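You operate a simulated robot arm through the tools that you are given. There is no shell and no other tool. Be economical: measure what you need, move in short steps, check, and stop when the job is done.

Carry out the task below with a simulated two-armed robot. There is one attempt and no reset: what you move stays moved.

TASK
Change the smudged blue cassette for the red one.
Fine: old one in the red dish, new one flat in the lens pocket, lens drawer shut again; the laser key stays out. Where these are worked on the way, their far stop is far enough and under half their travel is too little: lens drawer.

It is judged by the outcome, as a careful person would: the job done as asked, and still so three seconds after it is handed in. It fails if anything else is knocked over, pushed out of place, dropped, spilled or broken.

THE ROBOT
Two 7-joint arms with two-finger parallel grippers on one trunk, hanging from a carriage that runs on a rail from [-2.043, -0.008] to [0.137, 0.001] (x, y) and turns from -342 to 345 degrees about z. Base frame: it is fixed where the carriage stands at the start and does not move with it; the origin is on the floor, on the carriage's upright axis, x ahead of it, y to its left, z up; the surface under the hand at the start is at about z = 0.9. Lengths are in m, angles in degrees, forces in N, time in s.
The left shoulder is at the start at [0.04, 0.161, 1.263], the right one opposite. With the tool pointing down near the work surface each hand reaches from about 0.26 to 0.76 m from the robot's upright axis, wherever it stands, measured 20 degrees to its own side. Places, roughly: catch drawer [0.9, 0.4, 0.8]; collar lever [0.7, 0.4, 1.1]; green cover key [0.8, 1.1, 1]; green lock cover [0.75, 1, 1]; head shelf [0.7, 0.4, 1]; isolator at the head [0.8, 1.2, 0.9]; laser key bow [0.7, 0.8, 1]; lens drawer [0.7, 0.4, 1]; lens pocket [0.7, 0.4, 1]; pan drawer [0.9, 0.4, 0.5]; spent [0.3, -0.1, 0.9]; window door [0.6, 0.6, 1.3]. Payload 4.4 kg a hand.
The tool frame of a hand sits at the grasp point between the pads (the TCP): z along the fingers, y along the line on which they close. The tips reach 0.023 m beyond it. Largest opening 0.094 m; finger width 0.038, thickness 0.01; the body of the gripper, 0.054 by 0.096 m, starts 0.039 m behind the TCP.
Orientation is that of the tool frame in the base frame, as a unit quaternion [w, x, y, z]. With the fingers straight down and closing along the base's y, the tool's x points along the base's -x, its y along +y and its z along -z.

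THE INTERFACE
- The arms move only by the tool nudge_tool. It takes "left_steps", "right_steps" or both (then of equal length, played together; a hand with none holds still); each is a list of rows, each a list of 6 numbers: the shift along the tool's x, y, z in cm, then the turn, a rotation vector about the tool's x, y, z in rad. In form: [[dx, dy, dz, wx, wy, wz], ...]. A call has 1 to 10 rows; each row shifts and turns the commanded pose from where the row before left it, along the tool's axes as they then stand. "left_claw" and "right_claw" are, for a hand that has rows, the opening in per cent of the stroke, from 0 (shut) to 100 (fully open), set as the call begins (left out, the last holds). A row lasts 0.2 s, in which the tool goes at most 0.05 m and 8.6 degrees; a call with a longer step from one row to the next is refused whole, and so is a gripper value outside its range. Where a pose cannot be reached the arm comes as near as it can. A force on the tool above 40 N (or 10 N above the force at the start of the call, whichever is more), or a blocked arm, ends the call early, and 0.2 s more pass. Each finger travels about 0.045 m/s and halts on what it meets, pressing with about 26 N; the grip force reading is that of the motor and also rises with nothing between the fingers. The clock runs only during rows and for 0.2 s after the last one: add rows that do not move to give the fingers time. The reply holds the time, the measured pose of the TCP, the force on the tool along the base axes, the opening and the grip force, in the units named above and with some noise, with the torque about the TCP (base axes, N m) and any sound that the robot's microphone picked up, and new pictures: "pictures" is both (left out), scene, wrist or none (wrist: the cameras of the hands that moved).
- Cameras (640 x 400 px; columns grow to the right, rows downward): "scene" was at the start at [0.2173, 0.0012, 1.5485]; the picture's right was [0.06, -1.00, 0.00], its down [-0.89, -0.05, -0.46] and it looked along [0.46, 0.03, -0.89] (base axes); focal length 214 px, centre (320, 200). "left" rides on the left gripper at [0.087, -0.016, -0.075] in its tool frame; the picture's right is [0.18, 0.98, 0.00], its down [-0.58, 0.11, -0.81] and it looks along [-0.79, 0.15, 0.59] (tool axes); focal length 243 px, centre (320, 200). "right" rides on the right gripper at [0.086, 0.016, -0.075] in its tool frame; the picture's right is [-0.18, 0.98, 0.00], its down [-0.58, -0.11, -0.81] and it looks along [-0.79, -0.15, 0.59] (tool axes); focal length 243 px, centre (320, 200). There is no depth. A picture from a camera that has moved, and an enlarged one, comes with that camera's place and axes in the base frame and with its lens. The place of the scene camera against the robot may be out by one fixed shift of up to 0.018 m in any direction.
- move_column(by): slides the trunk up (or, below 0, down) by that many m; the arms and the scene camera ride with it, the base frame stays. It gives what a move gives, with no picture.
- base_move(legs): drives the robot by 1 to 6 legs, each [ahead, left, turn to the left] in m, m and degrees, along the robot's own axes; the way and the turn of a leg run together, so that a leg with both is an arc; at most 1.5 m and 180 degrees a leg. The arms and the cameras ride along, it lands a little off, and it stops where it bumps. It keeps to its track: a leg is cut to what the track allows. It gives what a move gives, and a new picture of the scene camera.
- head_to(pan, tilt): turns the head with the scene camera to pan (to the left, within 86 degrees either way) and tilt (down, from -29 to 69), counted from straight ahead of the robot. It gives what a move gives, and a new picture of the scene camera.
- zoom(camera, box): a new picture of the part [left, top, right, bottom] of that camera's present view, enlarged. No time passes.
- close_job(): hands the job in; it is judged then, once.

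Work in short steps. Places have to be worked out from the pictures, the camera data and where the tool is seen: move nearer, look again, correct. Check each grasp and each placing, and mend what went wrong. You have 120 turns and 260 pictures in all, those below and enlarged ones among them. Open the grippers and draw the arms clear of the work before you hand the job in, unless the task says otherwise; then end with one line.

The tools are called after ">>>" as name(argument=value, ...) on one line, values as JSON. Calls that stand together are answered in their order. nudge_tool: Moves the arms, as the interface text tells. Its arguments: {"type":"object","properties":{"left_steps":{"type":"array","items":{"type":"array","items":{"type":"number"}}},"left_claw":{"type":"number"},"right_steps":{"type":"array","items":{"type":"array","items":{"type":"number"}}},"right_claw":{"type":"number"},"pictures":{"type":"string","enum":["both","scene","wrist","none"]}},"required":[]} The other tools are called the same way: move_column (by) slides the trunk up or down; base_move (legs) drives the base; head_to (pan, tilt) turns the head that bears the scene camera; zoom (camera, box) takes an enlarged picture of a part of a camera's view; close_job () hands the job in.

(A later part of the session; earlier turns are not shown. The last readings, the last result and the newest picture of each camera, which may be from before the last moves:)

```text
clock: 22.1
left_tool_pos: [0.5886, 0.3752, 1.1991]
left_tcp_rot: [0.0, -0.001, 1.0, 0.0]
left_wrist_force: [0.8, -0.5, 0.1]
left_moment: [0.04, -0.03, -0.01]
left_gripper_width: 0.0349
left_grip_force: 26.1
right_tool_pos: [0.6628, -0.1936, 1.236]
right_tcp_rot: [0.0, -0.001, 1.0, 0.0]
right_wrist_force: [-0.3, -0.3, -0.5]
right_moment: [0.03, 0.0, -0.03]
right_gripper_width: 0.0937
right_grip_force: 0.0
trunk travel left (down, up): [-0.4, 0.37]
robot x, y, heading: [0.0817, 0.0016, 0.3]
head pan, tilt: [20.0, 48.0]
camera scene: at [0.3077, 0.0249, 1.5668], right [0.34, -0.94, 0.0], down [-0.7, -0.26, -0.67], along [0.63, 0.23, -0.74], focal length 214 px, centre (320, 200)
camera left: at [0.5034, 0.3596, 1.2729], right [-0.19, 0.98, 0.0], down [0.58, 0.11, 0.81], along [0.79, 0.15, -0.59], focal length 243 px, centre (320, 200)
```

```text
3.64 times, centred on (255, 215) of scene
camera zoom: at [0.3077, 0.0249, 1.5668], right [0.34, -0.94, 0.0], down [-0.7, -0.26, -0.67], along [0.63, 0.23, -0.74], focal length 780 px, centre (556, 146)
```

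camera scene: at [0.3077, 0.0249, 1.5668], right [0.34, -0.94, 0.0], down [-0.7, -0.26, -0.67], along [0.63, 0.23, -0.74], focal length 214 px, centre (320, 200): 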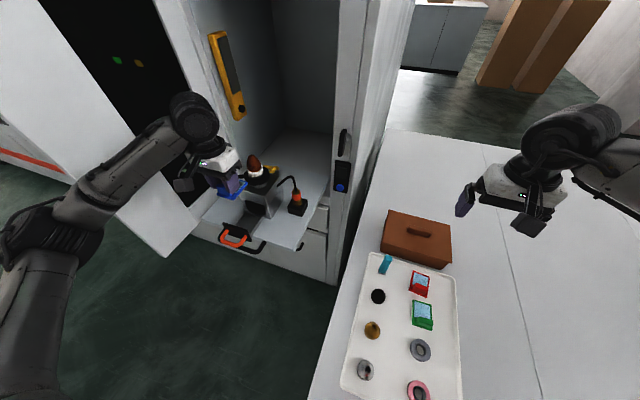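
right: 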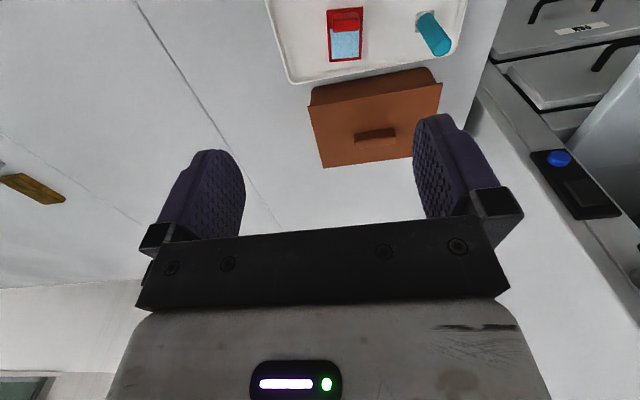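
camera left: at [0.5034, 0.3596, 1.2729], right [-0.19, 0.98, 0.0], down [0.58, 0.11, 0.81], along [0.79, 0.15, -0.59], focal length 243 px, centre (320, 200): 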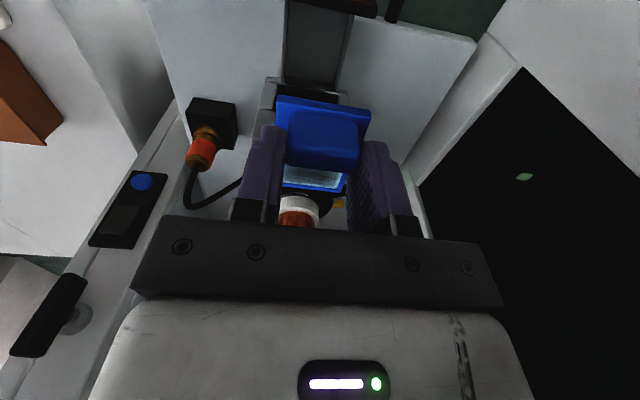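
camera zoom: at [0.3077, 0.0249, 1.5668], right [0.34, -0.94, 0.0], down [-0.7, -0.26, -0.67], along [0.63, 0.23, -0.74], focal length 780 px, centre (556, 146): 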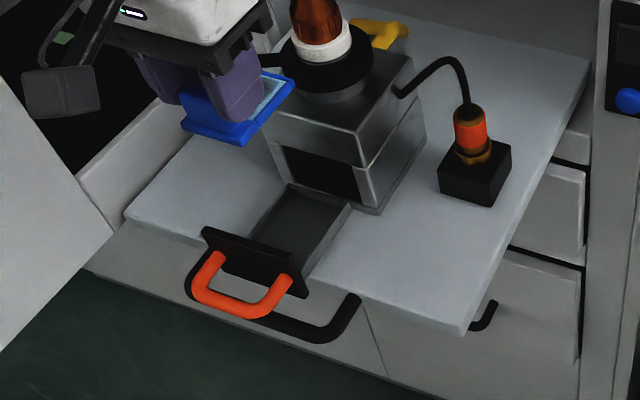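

The old cassette is out and the pocket empty. I draw the left hand back and swing the right hand aside to the right, together, at height.

>>> nudge_tool(left_steps=[[3, 0, -0.5, 0, 0, 0], [3, 0, -0.5, 0, 0, 0], [3, -2, 0, 0, 0, 0], [3, -4, 0, 0, 0, 0], [3, -4, 0, 0, 0, 0], [1, -4, 0, 0, 0, 0]], right_steps=[[2, -4, 0, 0, 0, 0], [2, -4, 0, 0, 0, 0], [2, -4, 0, 0, 0, 0], [2, -4, 0, 0, 0, 0], [2, -4, 0, 0, 0, 0], [2, -4, 0, 0, 0, 0]], pictures="none")

>>> base_move(legs=[[-0.33, 0, 0]])

>>> head_to(pan=-10, tilt=50)

```text
clock: 23.5
left_tool_pos: [0.4314, 0.2311, 1.2099]
left_tcp_rot: [0.0, -0.001, 1.0, -0.001]
left_wrist_force: [-0.2, -0.8, -0.3]
left_moment: [-0.02, -0.01, 0.02]
left_gripper_width: 0.0348
left_grip_force: 26.0
right_tool_pos: [0.543, -0.4351, 1.2349]
right_tcp_rot: [0.0, -0.001, 1.0, -0.001]
right_wrist_force: [0.0, 0.2, 0.4]
right_moment: [0.03, 0.01, 0.0]
right_gripper_width: 0.094
right_grip_force: 0.0
trunk travel left (down, up): [-0.4, 0.37]
robot x, y, heading: [0.0827, 0.0027, -0.0]
head pan, tilt: [20.0, 48.0]
```

```text
clock: 25.7
left_tool_pos: [0.0999, 0.2331, 1.2101]
left_tcp_rot: [-0.001, -0.005, 1.0, 0.0]
left_wrist_force: [0.0, 0.0, -0.7]
left_moment: [0.01, 0.0, 0.01]
left_gripper_width: 0.0349
left_grip_force: 25.5
right_tool_pos: [0.2146, -0.4309, 1.2342]
right_tcp_rot: [0.0, -0.004, 1.0, 0.0]
right_wrist_force: [-0.2, 0.1, 0.0]
right_moment: [-0.01, -0.03, 0.02]
right_gripper_width: 0.0939
right_grip_force: 0.2
trunk travel left (down, up): [-0.4, 0.37]
robot x, y, heading: [-0.2482, 0.0007, 0.5]
head pan, tilt: [20.0, 48.0]
camera scene: at [-0.0227, 0.0255, 1.5668], right [0.35, -0.94, 0.0], down [-0.7, -0.26, -0.67], along [0.63, 0.23, -0.74], focal length 214 px, centre (320, 200)
```

scene: 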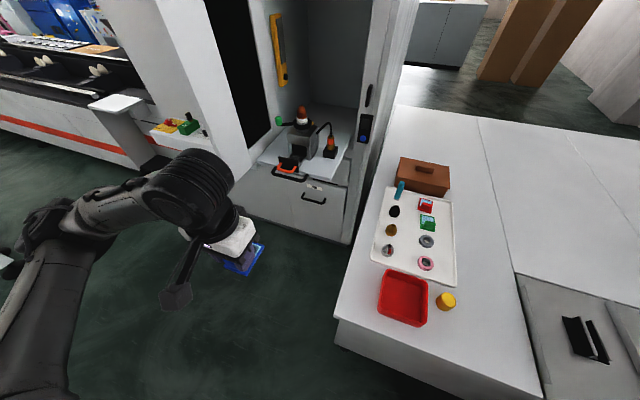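

```text
clock: 26.6
left_tool_pos: [0.1009, 0.2328, 1.2097]
left_tcp_rot: [0.001, -0.005, 1.0, 0.0]
left_wrist_force: [1.2, -0.4, -0.5]
left_moment: [0.0, -0.01, -0.02]
left_gripper_width: 0.0348
left_grip_force: 26.3
right_tool_pos: [0.216, -0.4316, 1.2349]
right_tcp_rot: [0.0, -0.004, 1.0, 0.0]
right_wrist_force: [0.3, 0.0, 0.3]
right_moment: [0.01, 0.02, 0.0]
right_gripper_width: 0.0939
right_grip_force: 0.0
trunk travel left (down, up): [-0.4, 0.37]
robot x, y, heading: [-0.2489, -0.0001, 0.4]
head pan, tilt: [-10.0, 50.0]
camera scene: at [-0.0202, -0.0148, 1.5642], right [-0.16, -0.99, 0.0], down [-0.76, 0.13, -0.64], along [0.63, -0.11, -0.77], focal length 214 px, centre (320, 200)
```

scene: 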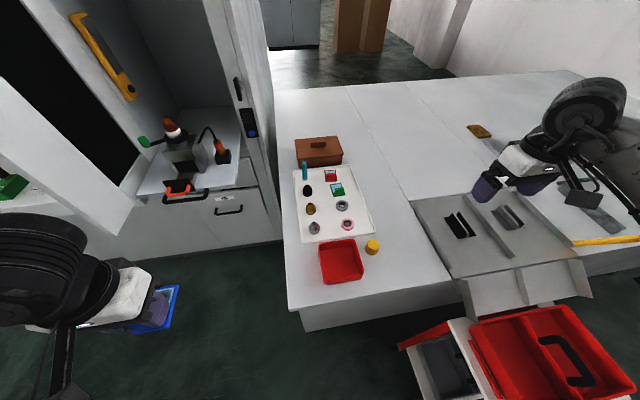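

Dish centre works out at about [0.255, -0.13]. I carry the cassette over it at height, aiming TCP ≈ [0.235, -0.13].

>>> nudge_tool(left_steps=[[-1.3, -3.6, 0, 0, 0, 0], [-1.3, -3.6, 0, 0, 0, 0], [-1.3, -3.6, 0, 0, 0, 0], [-1.3, -3.6, 0, 0, 0, 0], [-1.3, -3.6, 0, 0, 0, 0], [-1.3, -3.6, 0, 0, 0, 0], [-1.4, -3.6, 1, 0, 0, 0], [-1.4, -3.6, 2, 0, 0, 0], [-1.4, -3.7, 3, 0, 0, 0], [-1.4, -3.7, 3, 0, 0, 0]])

>>> zoom(camera="scene", box=[260, 180, 420, 300])

```text
clock: 28.9
left_tool_pos: [0.2386, -0.1288, 1.1192]
left_tcp_rot: [0.0, -0.006, 1.0, 0.0]
left_wrist_force: [0.9, 0.5, -0.9]
left_moment: [0.03, 0.02, -0.01]
left_gripper_width: 0.0349
left_grip_force: 25.7
right_tool_pos: [0.2156, -0.4329, 1.2358]
right_tcp_rot: [0.0, -0.004, 1.0, 0.0]
right_wrist_force: [0.3, -0.2, -0.2]
right_moment: [-0.01, 0.0, 0.0]
right_gripper_width: 0.0939
right_grip_force: 0.0
trunk travel left (down, up): [-0.4, 0.37]
robot x, y, heading: [-0.2459, -0.0015, 0.7]
head pan, tilt: [-10.0, 50.0]
camera scene: at [-0.0205, -0.0153, 1.5642], right [-0.17, -0.99, 0.0], down [-0.76, 0.13, -0.64], along [0.63, -0.11, -0.77], focal length 214 px, centre (320, 200)
camera left: at [0.1528, -0.145, 1.1938], right [-0.19, 0.98, 0.0], down [0.58, 0.12, 0.81], along [0.79, 0.16, -0.59], focal length 243 px, centre (320, 200)
```

scene: 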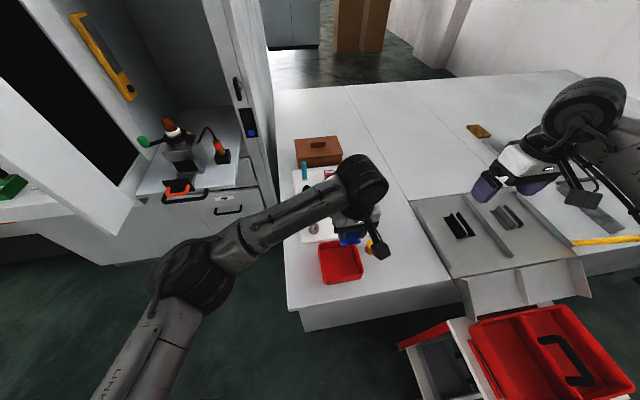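
left: 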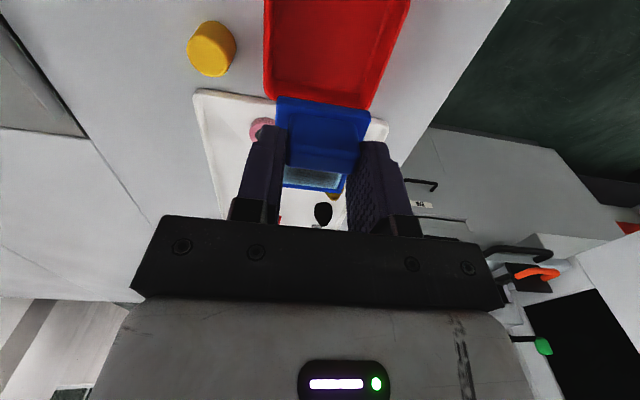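

```text
3.33 times, centred on (340, 240) of scene
camera zoom: at [-0.0205, -0.0153, 1.5642], right [-0.17, -0.99, 0.0], down [-0.76, 0.13, -0.64], along [0.63, -0.11, -0.77], focal length 715 px, centre (253, 67)
```

zoom: 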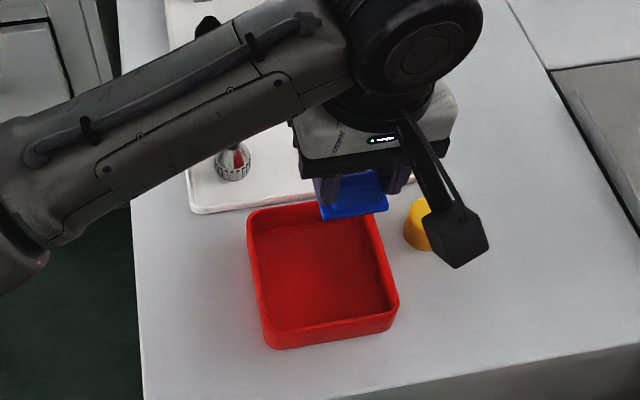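

From the wrist view the dish rim spans y ≈ -0.173…-0.055, far rim x ≈ 0.315, so centre ≈ [0.25, -0.114]. I shift 1.5 cm left and lower.

>>> nudge_tool(left_steps=[[-0.2, 1.5, 2, 0, 0, 0], [0, 0, 4, 0, 0, 0], [0, 0, 4, 0, 0, 0], [0, 0, 3.5, 0, 0, 0], [0, 0, 0, 0, 0, 0]])

>>> zoom(camera="scene", box=[260, 180, 420, 300])

```text
clock: 30.1
left_tool_pos: [0.241, -0.113, 0.985]
left_tcp_rot: [-0.001, -0.005, 1.0, -0.002]
left_wrist_force: [-0.6, 0.1, -0.8]
left_moment: [0.01, -0.01, -0.01]
left_gripper_width: 0.0347
left_grip_force: 26.1
right_tool_pos: [0.216, -0.431, 1.2349]
right_tcp_rot: [0.001, -0.004, 1.0, 0.0]
right_wrist_force: [-0.2, 1.1, 0.7]
right_moment: [0.01, 0.01, 0.0]
right_gripper_width: 0.0939
right_grip_force: 0.0
trunk travel left (down, up): [-0.4, 0.37]
robot x, y, heading: [-0.2472, -0.0022, 0.6]
head pan, tilt: [-10.0, 50.0]
camera scene: at [-0.0201, -0.0148, 1.5643], right [-0.16, -0.99, 0.0], down [-0.76, 0.13, -0.64], along [0.63, -0.11, -0.77], focal length 214 px, centre (320, 200)
camera left: at [0.1553, -0.1292, 1.059], right [-0.19, 0.98, 0.0], down [0.58, 0.12, 0.81], along [0.79, 0.16, -0.59], focal length 243 px, centre (320, 200)
```

scene: 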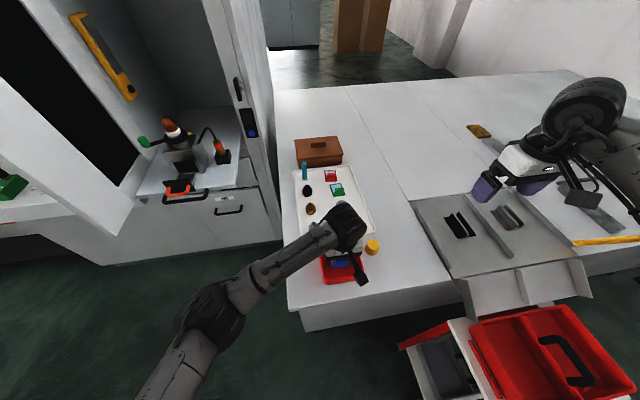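
left: 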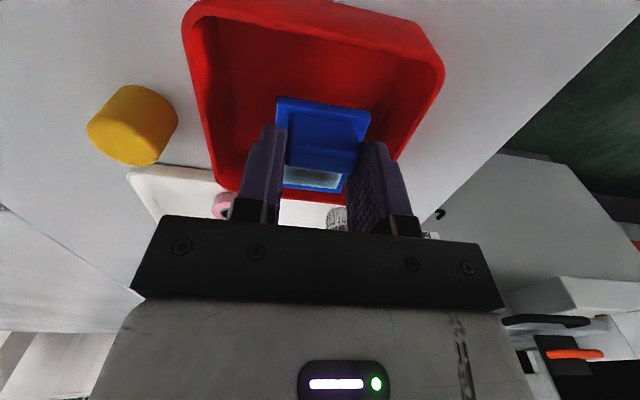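

```text
3.33 times, centred on (340, 240) of scene
camera zoom: at [-0.0201, -0.0148, 1.5643], right [-0.16, -0.99, 0.0], down [-0.76, 0.13, -0.64], along [0.63, -0.11, -0.77], focal length 715 px, centre (253, 67)
```

zoom: 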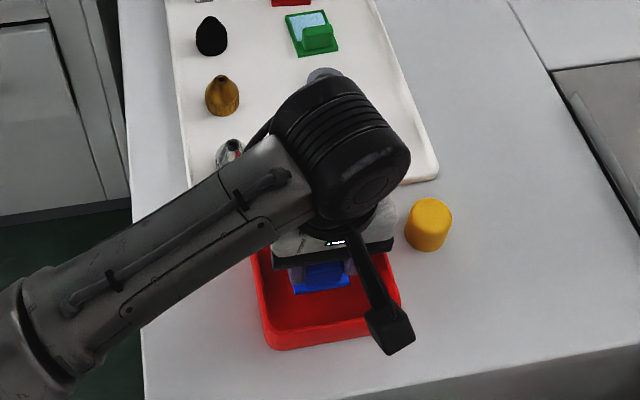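

The cassette is over the dish floor with margin on all sides. I lower slowly until contact.

>>> nudge_tool(left_steps=[[0, 0, 1.5, 0, 0, 0], [0, 0, 1, 0, 0, 0], [0, 0, 0.5, 0, 0, 0], [0, 0, 0.5, 0, 0, 0]], pictures="wrist")

```text
clock: 31.1
left_tool_pos: [0.2391, -0.1136, 0.9495]
left_tcp_rot: [0.0, -0.005, 1.0, 0.0]
left_wrist_force: [0.3, -0.2, -0.4]
left_moment: [0.0, 0.0, 0.0]
left_gripper_width: 0.0349
left_grip_force: 26.2
right_tool_pos: [0.2159, -0.4301, 1.2347]
right_tcp_rot: [-0.001, -0.005, 1.0, 0.0]
right_wrist_force: [0.4, -0.6, -0.6]
right_moment: [-0.02, 0.0, -0.02]
right_gripper_width: 0.0942
right_grip_force: 0.0
trunk travel left (down, up): [-0.4, 0.37]
robot x, y, heading: [-0.2518, -0.0009, 0.6]
head pan, tilt: [-10.0, 50.0]
camera left: at [0.1542, -0.1288, 1.0246], right [-0.19, 0.98, 0.0], down [0.58, 0.12, 0.81], along [0.79, 0.16, -0.59], focal length 243 px, centre (320, 200)
```

left: 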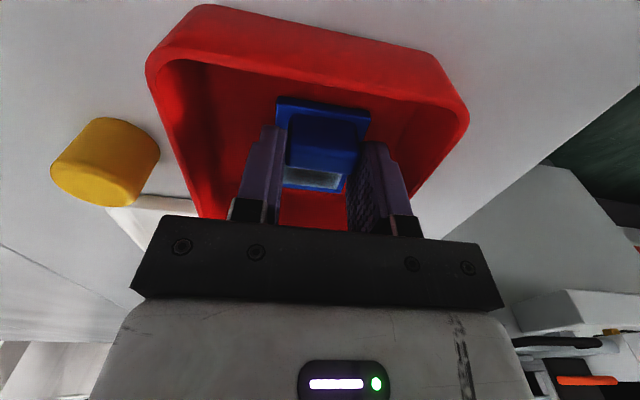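

No contact yet; I continue in 4 mm steps.

>>> nudge_tool(left_steps=[[0, 0, 0.4, 0, 0, 0], [0, 0, 0.4, 0, 0, 0], [0, 0, 0.3, 0, 0, 0]], pictures="none")

```text
clock: 31.9
left_tool_pos: [0.242, -0.1155, 0.9436]
left_tcp_rot: [0.002, -0.003, 1.0, -0.003]
left_wrist_force: [-2.0, 3.6, 13.3]
left_moment: [0.18, 0.28, -0.05]
left_gripper_width: 0.035
left_grip_force: 26.3
right_tool_pos: [0.2164, -0.4295, 1.235]
right_tcp_rot: [0.0, -0.004, 1.0, 0.0]
right_wrist_force: [0.7, -0.3, -0.7]
right_moment: [0.02, -0.01, 0.03]
right_gripper_width: 0.094
right_grip_force: 0.1
trunk travel left (down, up): [-0.4, 0.37]
robot x, y, heading: [-0.2491, 0.0009, 0.4]
head pan, tilt: [-10.0, 50.0]
stopped in row 3 (left hand): the force on the tool passed its limit at 45 N (the readings are from after the stop); the commanded pose is now the measured one
```

Contact at z = 0.9436. I ease up 2 mm, open to 66 %, then rise.

>>> nudge_tool(left_steps=[[0, 0, -0.2, 0, 0, 0], [0, 0, 0, 0, 0, 0], [0, 0, 0, 0, 0, 0], [0, 0, -2, 0, 0, 0], [0, 0, -4, 0, 0, 0], [0, 0, -4, 0, 0, 0], [0, 0, -4, 0, 0, 0]], left_claw=66, pictures="wrist")

```text
clock: 33.5
left_tool_pos: [0.2403, -0.1147, 1.0861]
left_tcp_rot: [0.002, -0.003, 1.0, -0.003]
left_wrist_force: [-1.1, 0.1, 0.3]
left_moment: [0.0, -0.06, 0.01]
left_gripper_width: 0.0621
left_grip_force: 0.0
right_tool_pos: [0.2153, -0.4315, 1.2352]
right_tcp_rot: [-0.001, -0.004, 1.0, -0.001]
right_wrist_force: [0.8, 0.3, -0.3]
right_moment: [0.0, -0.01, 0.0]
right_gripper_width: 0.0939
right_grip_force: 0.1
trunk travel left (down, up): [-0.4, 0.37]
robot x, y, heading: [-0.2508, -0.0008, 0.5]
head pan, tilt: [-10.0, 50.0]
camera left: at [0.1541, -0.1304, 1.1608], right [-0.19, 0.98, -0.01], down [0.58, 0.12, 0.81], along [0.79, 0.15, -0.59], focal length 243 px, centre (320, 200)
```

left: 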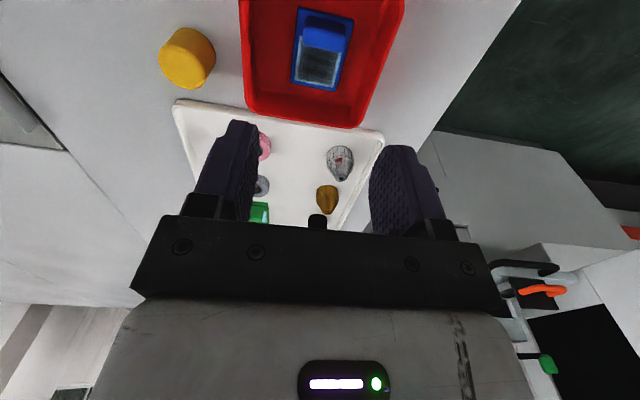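

The blue cassette lies flat in the dish. I raise the hand and drive ahead 0.30 m to fetch the red one.

>>> nudge_tool(left_steps=[[0, 0, -4, 0, 0, 0], [0, 0, -4, 0, 0, 0], [0, 0, -3, 0, 0, 0]], pictures="none")

>>> base_move(legs=[[0.31, 0, 0]])

>>> zoom(camera="left", box=[160, 0, 460, 240])

```text
clock: 34.3
left_tool_pos: [0.2416, -0.1122, 1.1986]
left_tcp_rot: [0.002, -0.003, 1.0, -0.003]
left_wrist_force: [-0.2, 0.5, -0.2]
left_moment: [0.04, 0.01, -0.01]
left_gripper_width: 0.062
left_grip_force: 0.0
right_tool_pos: [0.2162, -0.4318, 1.2354]
right_tcp_rot: [0.0, -0.004, 1.0, 0.0]
right_wrist_force: [0.4, -0.8, -0.3]
right_moment: [0.0, -0.01, 0.0]
right_gripper_width: 0.0941
right_grip_force: 0.0
trunk travel left (down, up): [-0.4, 0.37]
robot x, y, heading: [-0.2487, -0.0023, 0.4]
head pan, tilt: [-10.0, 50.0]
```

```text
clock: 36.4
left_tool_pos: [0.558, -0.107, 1.1966]
left_tcp_rot: [0.002, -0.008, 1.0, -0.003]
left_wrist_force: [0.2, 0.5, 0.5]
left_moment: [-0.05, 0.06, 0.05]
left_gripper_width: 0.0621
left_grip_force: 0.1
right_tool_pos: [0.5368, -0.4252, 1.2346]
right_tcp_rot: [0.0, -0.009, 1.0, 0.0]
right_wrist_force: [0.3, 0.3, 0.7]
right_moment: [-0.01, 0.01, 0.06]
right_gripper_width: 0.0943
right_grip_force: 0.0
trunk travel left (down, up): [-0.4, 0.37]
robot x, y, heading: [0.0698, -0.0033, 0.9]
head pan, tilt: [-10.0, 50.0]
camera scene: at [0.2978, -0.0115, 1.5643], right [-0.16, -0.99, 0.0], down [-0.76, 0.12, -0.64], along [0.64, -0.1, -0.77], focal length 214 px, centre (320, 200)
```

scene: 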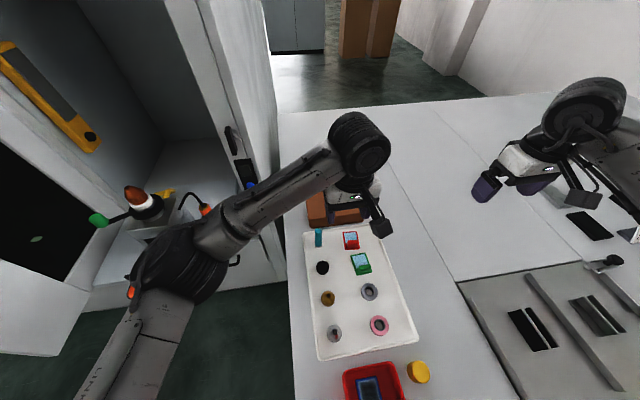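

```text
1.67 times, centred on (310, 120) of left
camera zoom: at [0.473, -0.1228, 1.272], right [-0.2, 0.98, -0.01], down [0.58, 0.12, 0.81], along [0.79, 0.16, -0.59], focal length 404 px, centre (337, 333)
```

zoom: 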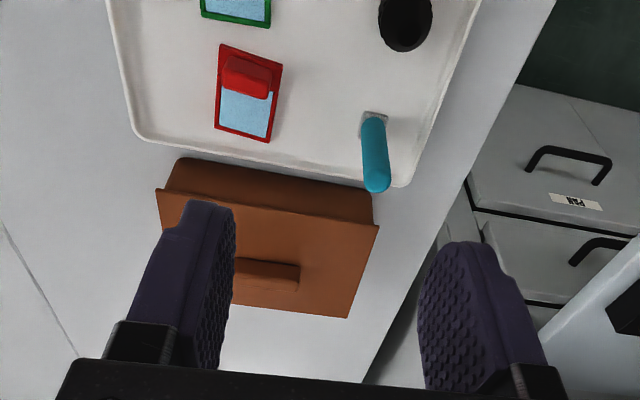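

Red cassette plate from the wrist view: front mid [0.608, -0.163], back mid [0.673, -0.170], yaw ≈ -5.5°. I go above grasp point [0.625, -0.165] with that yaw.

>>> nudge_tool(left_steps=[[-1.7, -1.45, 3.5, 0, 0, 0.028], [-1.7, -1.45, 3.5, 0, 0, 0.028], [-1.7, -1.45, 3.5, 0, 0, 0.028], [-1.6, -1.45, 3.5, 0, 0, 0.028], [0, 0, 0, 0, 0, 0]])

>>> zoom(camera="left", box=[200, 30, 440, 230])

```text
clock: 37.6
left_tool_pos: [0.6249, -0.1677, 1.0578]
left_tcp_rot: [0.002, 0.047, 0.999, -0.002]
left_wrist_force: [0.0, -0.1, 0.1]
left_moment: [0.02, 0.01, 0.01]
left_gripper_width: 0.0625
left_grip_force: 0.0
right_tool_pos: [0.5367, -0.4249, 1.2358]
right_tcp_rot: [0.0, -0.009, 1.0, 0.0]
right_wrist_force: [-0.2, 0.0, 0.0]
right_moment: [0.01, -0.02, -0.02]
right_gripper_width: 0.0942
right_grip_force: 0.1
trunk travel left (down, up): [-0.4, 0.37]
robot x, y, heading: [0.0682, 0.0016, 0.9]
head pan, tilt: [-10.0, 50.0]
camera scene: at [0.2976, -0.0113, 1.5642], right [-0.16, -0.99, 0.0], down [-0.76, 0.12, -0.64], along [0.64, -0.1, -0.77], focal length 214 px, centre (320, 200)
camera left: at [0.5374, -0.1735, 1.132], right [-0.09, 1.0, -0.01], down [0.59, 0.06, 0.81], along [0.81, 0.07, -0.59], focal length 243 px, centre (320, 200)
```

scene: 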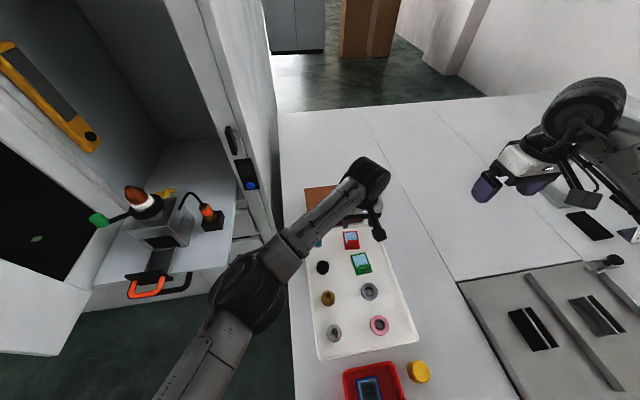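
left: 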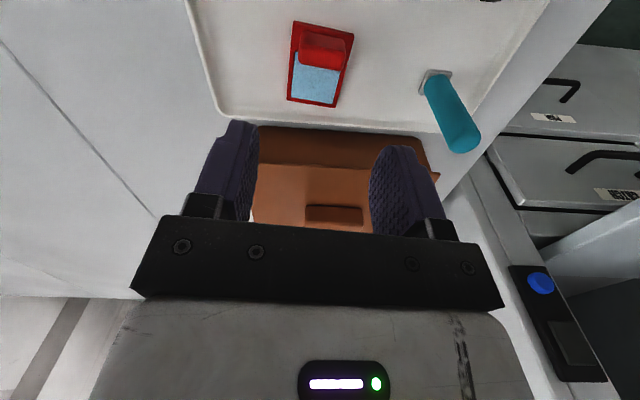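

```text
2.00 times, centred on (320, 130) of left
camera zoom: at [0.5374, -0.1735, 1.132], right [-0.09, 1.0, -0.01], down [0.59, 0.06, 0.81], along [0.81, 0.07, -0.59], focal length 485 px, centre (320, 340)
```

zoom: 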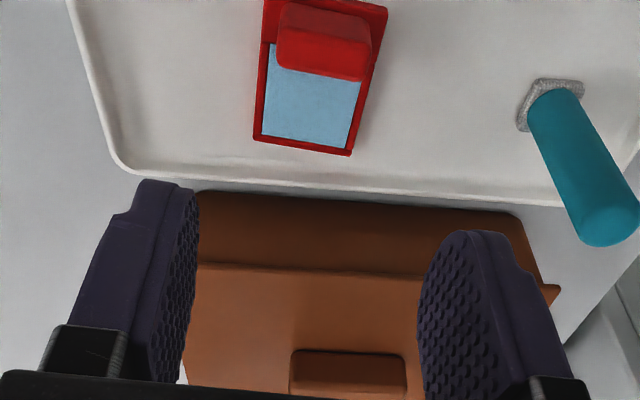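

Refined: front mid [0.611, -0.165], yaw -5.2°, so grasp TCP ≈ [0.628, -0.167]. I descend to z ≈ 0.955 and look.

>>> nudge_tool(left_steps=[[-0.3, 0.1, 4, 0, 0, 0], [0, 0, 4, 0, 0, 0], [0, 0, 2.2, 0, 0, 0], [0, 0, 0, 0, 0, 0]], pictures="wrist")

>>> zoom(camera="left", box=[220, 80, 400, 230])

```text
clock: 38.6
left_tool_pos: [0.6285, -0.1665, 0.9553]
left_tcp_rot: [0.001, 0.048, 0.999, -0.002]
left_wrist_force: [-0.6, -1.3, 1.2]
left_moment: [-0.02, 0.01, 0.02]
left_gripper_width: 0.062
left_grip_force: 0.0
right_tool_pos: [0.5369, -0.426, 1.2345]
right_tcp_rot: [0.0, -0.009, 1.0, -0.001]
right_wrist_force: [-0.3, 0.2, -0.8]
right_moment: [-0.03, -0.02, 0.02]
right_gripper_width: 0.094
right_grip_force: 0.0
trunk travel left (down, up): [-0.4, 0.37]
robot x, y, heading: [0.0696, 0.0036, 0.8]
head pan, tilt: [-10.0, 50.0]
camera left: at [0.5403, -0.1733, 1.0295], right [-0.09, 1.0, -0.01], down [0.59, 0.06, 0.81], along [0.8, 0.07, -0.59], focal length 243 px, centre (320, 200)
```

left: 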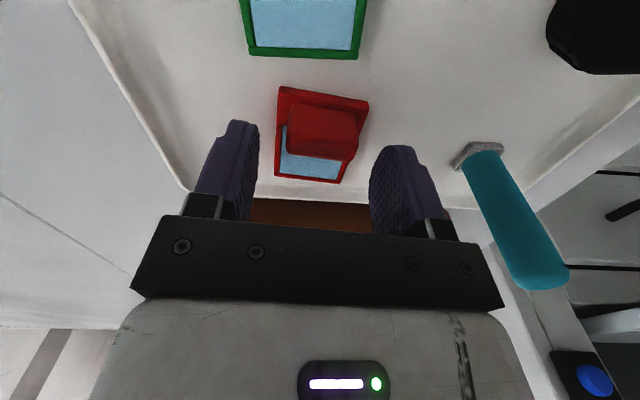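

```text
2.67 times, centred on (310, 155) of left
camera zoom: at [0.5403, -0.1733, 1.0295], right [-0.09, 1.0, -0.01], down [0.59, 0.06, 0.81], along [0.8, 0.07, -0.59], focal length 647 px, centre (347, 320)
```

zoom: 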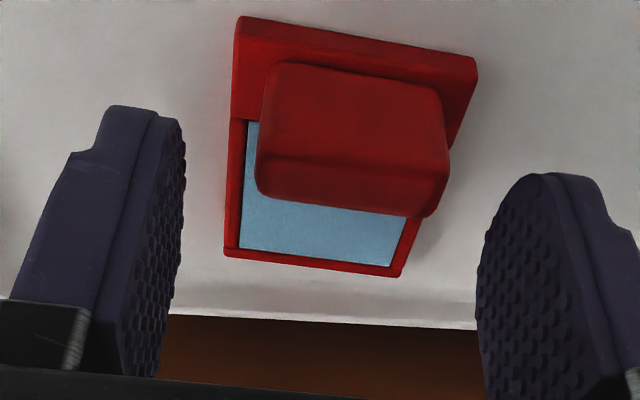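

It looks as the blue one did in the hand, only about 9 mm lower. I lower 9 mm and close.

>>> nudge_tool(left_steps=[[0, 0, 0.5, 0, 0, 0], [0, 0, 0.4, 0, 0, 0]], pictures="none")

>>> nudge_tool(left_steps=[[0, 0, 0, 0, 0, 0], [0, 0, 0, 0, 0, 0], [0, 0, 0, 0, 0, 0], [0, 0, 0, 0, 0, 0]], left_claw=0, pictures="wrist")

```text
clock: 39.2
left_tool_pos: [0.6279, -0.167, 0.9459]
left_tcp_rot: [0.002, 0.048, 0.999, -0.003]
left_wrist_force: [-0.2, 0.2, -0.3]
left_moment: [-0.01, 0.0, -0.01]
left_gripper_width: 0.0616
left_grip_force: 0.2
right_tool_pos: [0.5374, -0.4265, 1.2346]
right_tcp_rot: [0.0, -0.009, 1.0, 0.0]
right_wrist_force: [0.1, 0.5, 0.0]
right_moment: [0.01, 0.02, 0.0]
right_gripper_width: 0.094
right_grip_force: 0.0
trunk travel left (down, up): [-0.4, 0.37]
robot x, y, heading: [0.0699, -0.0, 0.6]
head pan, tilt: [-10.0, 50.0]
```

```text
clock: 40.2
left_tool_pos: [0.6284, -0.1669, 0.9473]
left_tcp_rot: [0.002, 0.048, 0.999, -0.002]
left_wrist_force: [0.6, -0.1, -0.1]
left_moment: [0.01, -0.01, 0.02]
left_gripper_width: 0.0346
left_grip_force: 26.5
right_tool_pos: [0.5374, -0.426, 1.2344]
right_tcp_rot: [0.0, -0.009, 1.0, 0.001]
right_wrist_force: [0.9, 0.4, -0.2]
right_moment: [0.0, -0.04, 0.02]
right_gripper_width: 0.0939
right_grip_force: 0.1
trunk travel left (down, up): [-0.4, 0.37]
robot x, y, heading: [0.0704, -0.0028, 0.9]
head pan, tilt: [-10.0, 50.0]
camera left: at [0.5409, -0.1733, 1.0208], right [-0.09, 1.0, -0.01], down [0.59, 0.06, 0.81], along [0.8, 0.07, -0.59], focal length 243 px, centre (320, 200)
```

left: 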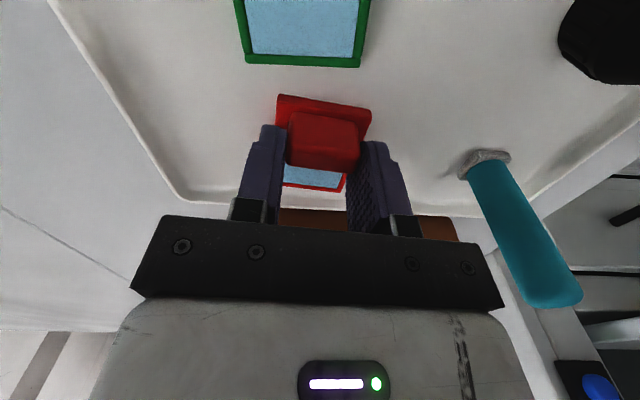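

Red ridge gripped (0.0346 m), seated as the blue one was. I lift, draw back, and turn the yaw back to 0.

>>> nudge_tool(left_steps=[[0, 0, -1.5, 0, 0, 0], [0, 0, -3, 0, 0, 0], [0, 0, -4.5, 0, 0, 0], [0, 0, -4.5, 0, 0, 0], [0, 0, -4.5, 0, 0, 0], [0, 0, -4.5, 0, 0, 0], [0, 0, -3.5, 0, 0, 0], [3, 0, 0, 0, 0, -0.032], [4, 0, 0, 0, 0, -0.032], [4, 0, 0, 0, 0, -0.032]], pictures="wrist")

```text
clock: 42.4
left_tool_pos: [0.5159, -0.1575, 1.2045]
left_tcp_rot: [0.001, -0.001, 1.0, -0.003]
left_wrist_force: [0.1, 0.9, -0.8]
left_moment: [-0.01, -0.02, -0.01]
left_gripper_width: 0.0346
left_grip_force: 25.9
right_tool_pos: [0.5372, -0.4263, 1.2339]
right_tcp_rot: [0.001, -0.009, 1.0, 0.0]
right_wrist_force: [0.4, -0.2, -0.5]
right_moment: [0.01, 0.0, -0.01]
right_gripper_width: 0.094
right_grip_force: 0.0
trunk travel left (down, up): [-0.4, 0.37]
robot x, y, heading: [0.0668, 0.0003, 1.1]
head pan, tilt: [-10.0, 50.0]
camera left: at [0.4309, -0.1735, 1.2798], right [-0.18, 0.98, 0.0], down [0.58, 0.11, 0.81], along [0.79, 0.15, -0.59], focal length 243 px, centre (320, 200)
```

left: 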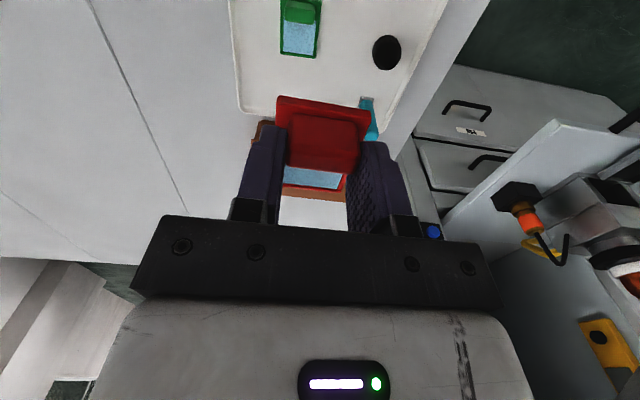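

Yaw is 0 and the cassette is secure. I pull back to x ≈ 0.46 and swing left in front of the machine.

>>> nudge_tool(left_steps=[[3, 0, 0, 0, 0, 0], [2.5, 0, 0, 0, 0, 0], [0, 4.8, 0, 0, 0, 0], [0, 4.8, 0, 0, 0, 0], [0, 4.8, 0, 0, 0, 0], [0, 4.8, 0, 0, 0, 0], [0, 4.8, 0, 0, 0, 0], [0, 4.8, 0, 0, 0, 0], [0, 4.8, 0, 0, 0, 0], [0, 4.8, 0, 0, 0, 0]], pictures="none")

>>> head_to(pan=20, tilt=48)

```text
clock: 44.6
left_tool_pos: [0.4603, 0.2235, 1.2041]
left_tcp_rot: [0.002, 0.001, 1.0, -0.002]
left_wrist_force: [-1.3, 0.6, -0.4]
left_moment: [-0.01, -0.01, -0.03]
left_gripper_width: 0.0353
left_grip_force: 26.0
right_tool_pos: [0.5364, -0.4254, 1.2345]
right_tcp_rot: [-0.001, -0.009, 1.0, 0.001]
right_wrist_force: [-0.2, 0.3, 0.0]
right_moment: [0.0, 0.01, 0.0]
right_gripper_width: 0.0939
right_grip_force: 0.0
trunk travel left (down, up): [-0.4, 0.37]
robot x, y, heading: [0.0668, -0.0027, 1.0]
head pan, tilt: [-10.0, 50.0]
```

```text
clock: 45.5
left_tool_pos: [0.4602, 0.223, 1.2039]
left_tcp_rot: [0.002, 0.001, 1.0, -0.002]
left_wrist_force: [0.2, 0.0, -0.2]
left_moment: [0.01, 0.0, 0.0]
left_gripper_width: 0.035
left_grip_force: 25.8
right_tool_pos: [0.5375, -0.4268, 1.2344]
right_tcp_rot: [0.0, -0.009, 1.0, 0.001]
right_wrist_force: [-0.7, -0.1, 0.9]
right_moment: [-0.02, -0.03, 0.03]
right_gripper_width: 0.0939
right_grip_force: 0.0
trunk travel left (down, up): [-0.4, 0.37]
robot x, y, heading: [0.0682, 0.0014, 0.9]
head pan, tilt: [20.0, 48.0]
camera scene: at [0.295, 0.0287, 1.5669], right [0.36, -0.93, 0.0], down [-0.69, -0.27, -0.67], along [0.62, 0.24, -0.74], focal length 214 px, centre (320, 200)
```

scene: 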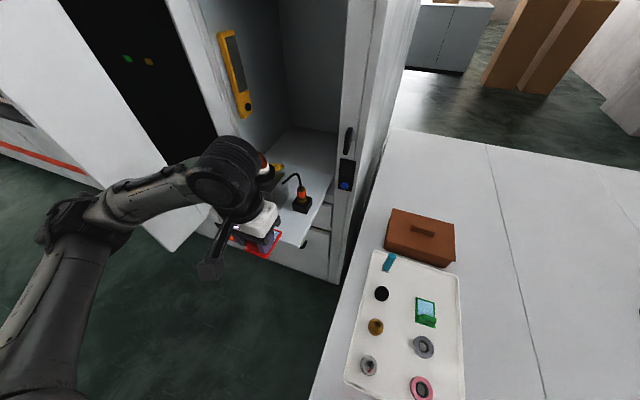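

Next I bring it above the pocket: y to 0.374, then ahead to x = 0.589, down to z ≈ 1.12.

>>> nudge_tool(left_steps=[[0, 4.5, 0, 0, 0, 0], [0, 4.5, 0, 0, 0, 0], [0, 4, 0, 0, 0, 0], [-4, 2.1, 0, 0, 0, 0], [-4, 0, 0, 0, 0, 0], [-4.9, 0, 0, 0, 0, 0], [0, 0, 4, 0, 0, 0], [0, 0, 4, 0, 0, 0], [0, 0, 0, 0, 0, 0]])

>>> zoom(camera="scene", box=[195, 160, 315, 270])

>>> zoom(camera="left", box=[200, 30, 440, 230])

```text
clock: 47.5
left_tool_pos: [0.5917, 0.3749, 1.1214]
left_tcp_rot: [0.001, -0.001, 1.0, -0.002]
left_wrist_force: [-0.1, 1.0, 0.5]
left_moment: [-0.01, 0.04, -0.03]
left_gripper_width: 0.0349
left_grip_force: 26.0
right_tool_pos: [0.5374, -0.4254, 1.2349]
right_tcp_rot: [0.0, -0.009, 1.0, 0.0]
right_wrist_force: [0.6, 0.2, -1.3]
right_moment: [-0.01, 0.01, 0.01]
right_gripper_width: 0.0942
right_grip_force: 0.1
trunk travel left (down, up): [-0.4, 0.37]
robot x, y, heading: [0.0672, 0.0021, 0.9]
head pan, tilt: [20.0, 48.0]
camera scene: at [0.295, 0.029, 1.5669], right [0.36, -0.93, 0.0], down [-0.69, -0.27, -0.67], along [0.62, 0.24, -0.74], focal length 214 px, centre (320, 200)
camera left: at [0.5056, 0.3598, 1.1971], right [-0.18, 0.98, -0.01], down [0.58, 0.11, 0.81], along [0.79, 0.15, -0.59], focal length 243 px, centre (320, 200)
```

scene: 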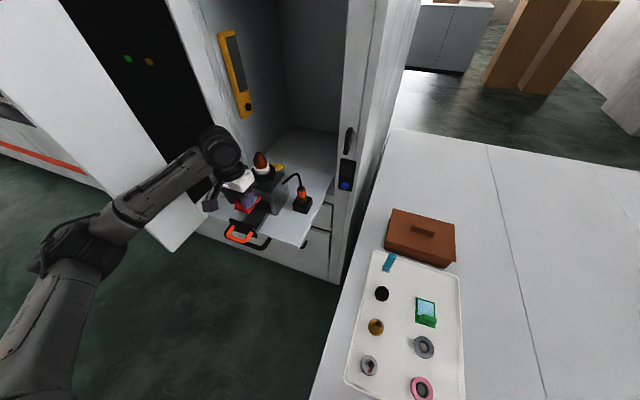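
left: 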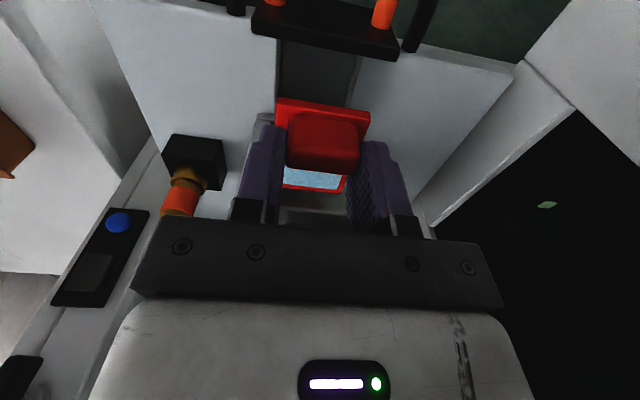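

```text
3.64 times, centred on (255, 215) of scene
camera zoom: at [0.295, 0.029, 1.5669], right [0.36, -0.93, 0.0], down [-0.69, -0.27, -0.67], along [0.62, 0.24, -0.74], focal length 780 px, centre (556, 146)
```

zoom: 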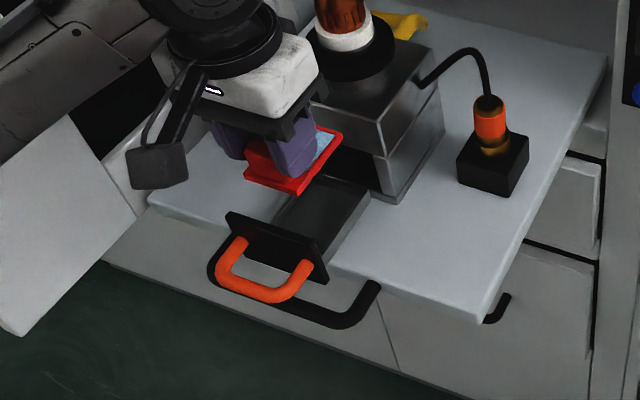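

```text
2.00 times, centred on (320, 130) of left
camera zoom: at [0.5056, 0.3598, 1.1971], right [-0.18, 0.98, -0.01], down [0.58, 0.11, 0.81], along [0.79, 0.15, -0.59], focal length 485 px, centre (320, 340)
```

zoom: 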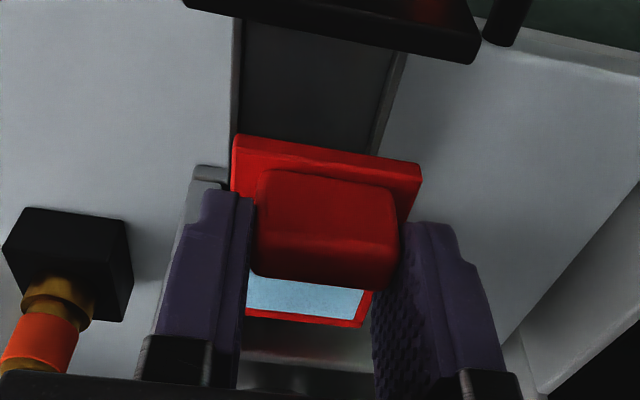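

Aligned with yaw 0; I correct 2–3 mm to the recorded pose ([0.589, 0.374]) and lower to z ≈ 1.07 for a look.

>>> nudge_tool(left_steps=[[0.25, -0.1, 2, 0, 0, 0], [0, 0, 2, 0, 0, 0], [0, 0, 1, 0, 0, 0], [0, 0, 0, 0, 0, 0]], pictures="none")

>>> zoom(camera="left", box=[200, 30, 440, 230])

>>> zoom(camera="scene", box=[220, 190, 280, 250])

```text
clock: 48.5
left_tool_pos: [0.588, 0.3746, 1.0734]
left_tcp_rot: [0.002, 0.0, 1.0, -0.003]
left_wrist_force: [-0.2, 0.7, -0.5]
left_moment: [0.0, -0.03, 0.0]
left_gripper_width: 0.0349
left_grip_force: 25.8
right_tool_pos: [0.5372, -0.4256, 1.2338]
right_tcp_rot: [0.0, -0.008, 1.0, 0.0]
right_wrist_force: [-0.5, 0.5, -0.1]
right_moment: [-0.02, 0.0, 0.02]
right_gripper_width: 0.0936
right_grip_force: 0.1
trunk travel left (down, up): [-0.4, 0.37]
robot x, y, heading: [0.0707, -0.0023, 1.1]
head pan, tilt: [20.0, 48.0]
```

```text
2.00 times, centred on (320, 130) of left
camera zoom: at [0.502, 0.359, 1.1482], right [-0.18, 0.98, -0.01], down [0.58, 0.11, 0.81], along [0.79, 0.14, -0.59], focal length 485 px, centre (320, 340)
```

zoom: 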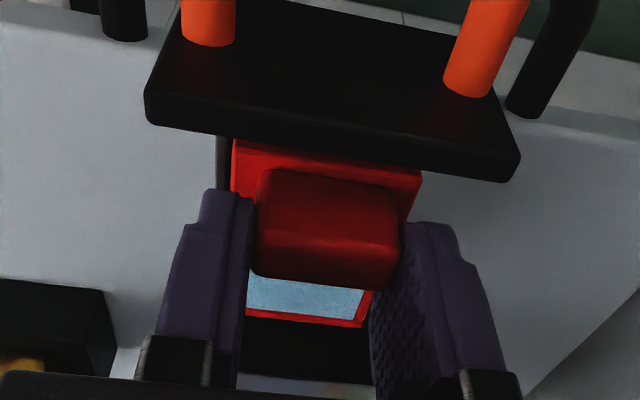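

```text
6.67 times, centred on (250, 220) of scene
camera zoom: at [0.295, 0.0288, 1.5669], right [0.36, -0.93, 0.0], down [-0.69, -0.27, -0.67], along [0.62, 0.24, -0.74], focal length 1430 px, centre (787, 67)
```

zoom: 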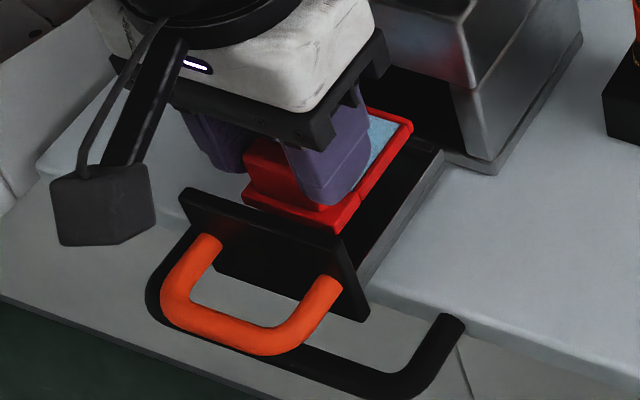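

The plate is over the pocket, clear behind the panel. I lower in small steps watching the force.

>>> nudge_tool(left_steps=[[0, 0, 0.6, 0, 0, 0], [0, 0, 0.5, 0, 0, 0], [0, 0, 0.5, 0, 0, 0], [0, 0, 0.4, 0, 0, 0]], pictures="none")

>>> zoom(camera="scene", box=[220, 190, 280, 250])

```text
clock: 49.5
left_tool_pos: [0.5898, 0.3745, 1.0543]
left_tcp_rot: [0.002, -0.001, 1.0, -0.003]
left_wrist_force: [-0.4, -0.4, -0.8]
left_moment: [0.0, 0.02, 0.02]
left_gripper_width: 0.0349
left_grip_force: 26.2
right_tool_pos: [0.5363, -0.4256, 1.2355]
right_tcp_rot: [-0.001, -0.009, 1.0, 0.0]
right_wrist_force: [-0.2, -0.1, 0.3]
right_moment: [0.0, 0.0, 0.04]
right_gripper_width: 0.094
right_grip_force: 0.1
trunk travel left (down, up): [-0.4, 0.37]
robot x, y, heading: [0.0684, -0.0027, 1.1]
head pan, tilt: [20.0, 48.0]
```

```text
6.67 times, centred on (250, 220) of scene
camera zoom: at [0.295, 0.0288, 1.5669], right [0.36, -0.93, 0.0], down [-0.69, -0.27, -0.67], along [0.62, 0.24, -0.74], focal length 1430 px, centre (787, 67)
```

zoom: 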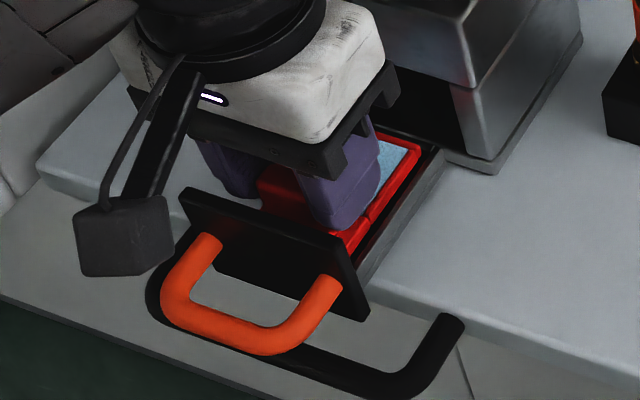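

Still free, 6–7 mm above seating. I lower further in 3 mm steps.

>>> nudge_tool(left_steps=[[0, 0, 0.3, 0, 0, 0], [0, 0, 0.2, 0, 0, 0], [0, 0, 0.1, 0, 0, 0]], pictures="none")

>>> zoom(camera="scene", box=[220, 190, 280, 250])

>>> zoom(camera="left", box=[200, 30, 440, 230])

```text
clock: 50.4
left_tool_pos: [0.5904, 0.3744, 1.0482]
left_tcp_rot: [0.001, 0.0, 1.0, -0.002]
left_wrist_force: [0.7, -0.1, -0.3]
left_moment: [0.02, -0.02, -0.01]
left_gripper_width: 0.0349
left_grip_force: 25.9
right_tool_pos: [0.5372, -0.4257, 1.2351]
right_tcp_rot: [0.0, -0.009, 1.0, 0.0]
right_wrist_force: [0.5, 0.2, 0.3]
right_moment: [0.02, 0.0, 0.01]
right_gripper_width: 0.0942
right_grip_force: 0.1
trunk travel left (down, up): [-0.4, 0.37]
robot x, y, heading: [0.0679, -0.0021, 1.1]
head pan, tilt: [20.0, 48.0]
```

```text
6.67 times, centred on (250, 220) of scene
camera zoom: at [0.295, 0.0288, 1.5669], right [0.36, -0.93, 0.0], down [-0.69, -0.27, -0.67], along [0.62, 0.24, -0.74], focal length 1430 px, centre (787, 67)
```

zoom: 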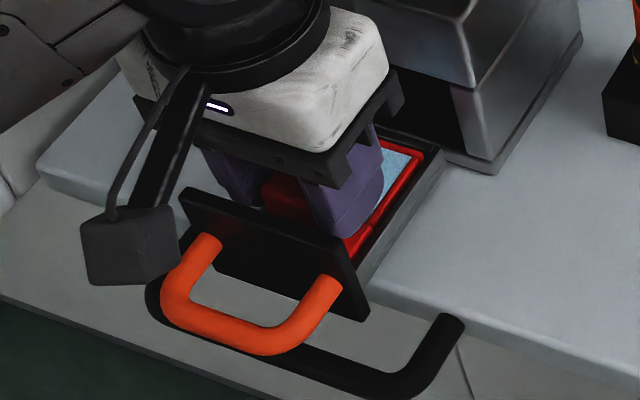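

```text
2.00 times, centred on (320, 130) of left
camera zoom: at [0.5031, 0.3592, 1.1223], right [-0.18, 0.98, -0.01], down [0.58, 0.11, 0.81], along [0.79, 0.15, -0.59], focal length 485 px, centre (320, 340)
```

zoom: 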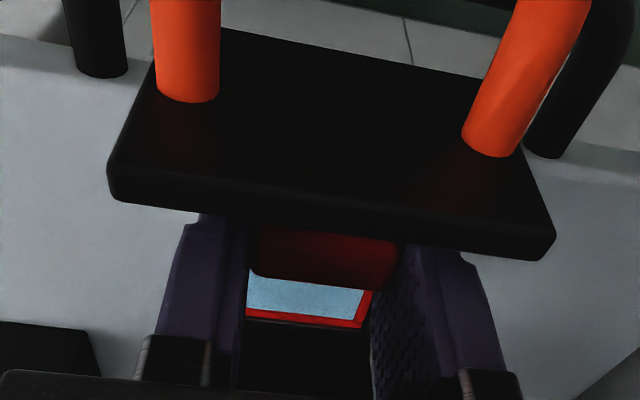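

It has entered the pocket, still without contact. I go on in 2 mm steps.

>>> nudge_tool(left_steps=[[0, 0, 0.2, 0, 0, 0], [0, 0, 0.2, 0, 0, 0]], pictures="none")

```text
clock: 51.0
left_tool_pos: [0.5915, 0.3739, 1.045]
left_tcp_rot: [0.004, 0.0, 1.0, -0.003]
left_wrist_force: [-1.6, -3.5, 22.6]
left_moment: [0.01, 0.26, 0.02]
left_gripper_width: 0.0348
left_grip_force: 26.0
right_tool_pos: [0.5384, -0.4257, 1.2371]
right_tcp_rot: [0.001, -0.009, 1.0, 0.001]
right_wrist_force: [-0.4, 0.2, 0.1]
right_moment: [-0.01, -0.01, -0.02]
right_gripper_width: 0.0939
right_grip_force: 0.1
trunk travel left (down, up): [-0.4, 0.37]
robot x, y, heading: [0.0682, -0.0021, 1.1]
head pan, tilt: [20.0, 48.0]
```

Contact at z ≈ 1.045, which matches seated. I ease up 2 mm, open, and rise to check.

>>> nudge_tool(left_steps=[[0, 0, -0.2, 0, 0, 0], [0, 0, 0, 0, 0, 0], [0, 0, 0, 0, 0, 0], [0, 0, 0, 0, 0, 0], [0, 0, -2, 0, 0, 0], [0, 0, -4, 0, 0, 0], [0, 0, -4, 0, 0, 0], [0, 0, -3, 0, 0, 0]], left_claw=66, pictures="none")

>>> zoom(camera="scene", box=[220, 180, 290, 250])

>>> zoom(camera="left", box=[220, 20, 400, 170])

```text
clock: 52.8
left_tool_pos: [0.5888, 0.3761, 1.1745]
left_tcp_rot: [0.001, 0.0, 1.0, -0.003]
left_wrist_force: [0.4, 0.6, -0.2]
left_moment: [-0.02, 0.01, -0.02]
left_gripper_width: 0.062
left_grip_force: 0.1
right_tool_pos: [0.5368, -0.4254, 1.2346]
right_tcp_rot: [0.001, -0.009, 1.0, 0.0]
right_wrist_force: [-0.1, 0.1, -1.0]
right_moment: [-0.03, -0.02, -0.03]
right_gripper_width: 0.094
right_grip_force: 0.0
trunk travel left (down, up): [-0.4, 0.37]
robot x, y, heading: [0.0683, -0.0022, 1.2]
head pan, tilt: [20.0, 48.0]
```

```text
5.71 times, centred on (255, 215) of scene
camera zoom: at [0.2952, 0.0289, 1.5669], right [0.36, -0.93, 0.0], down [-0.69, -0.27, -0.67], along [0.62, 0.24, -0.74], focal length 1226 px, centre (691, 114)
```

zoom: 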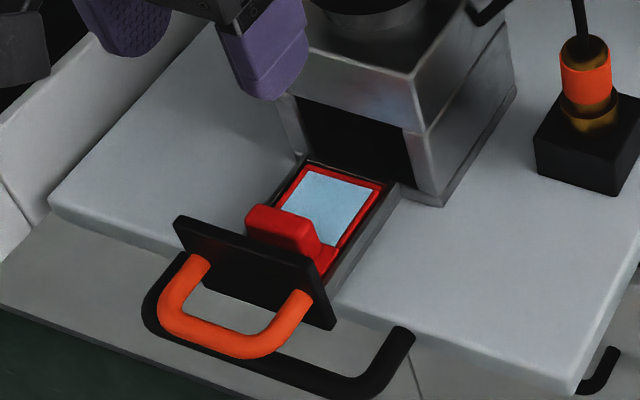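

```text
2.67 times, centred on (310, 95) of left
camera zoom: at [0.5028, 0.3613, 1.2501], right [-0.18, 0.98, -0.01], down [0.58, 0.11, 0.81], along [0.79, 0.15, -0.59], focal length 647 px, centre (347, 480)
```

zoom: 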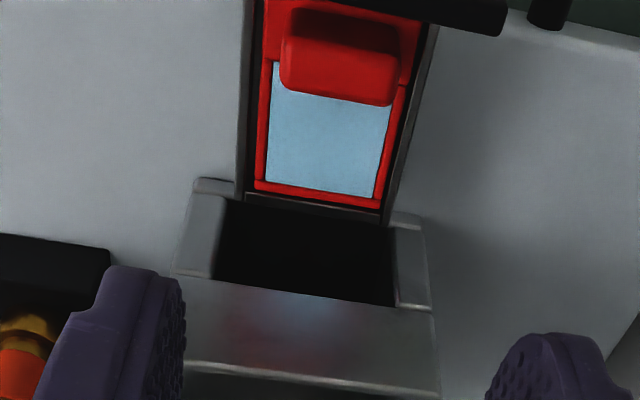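

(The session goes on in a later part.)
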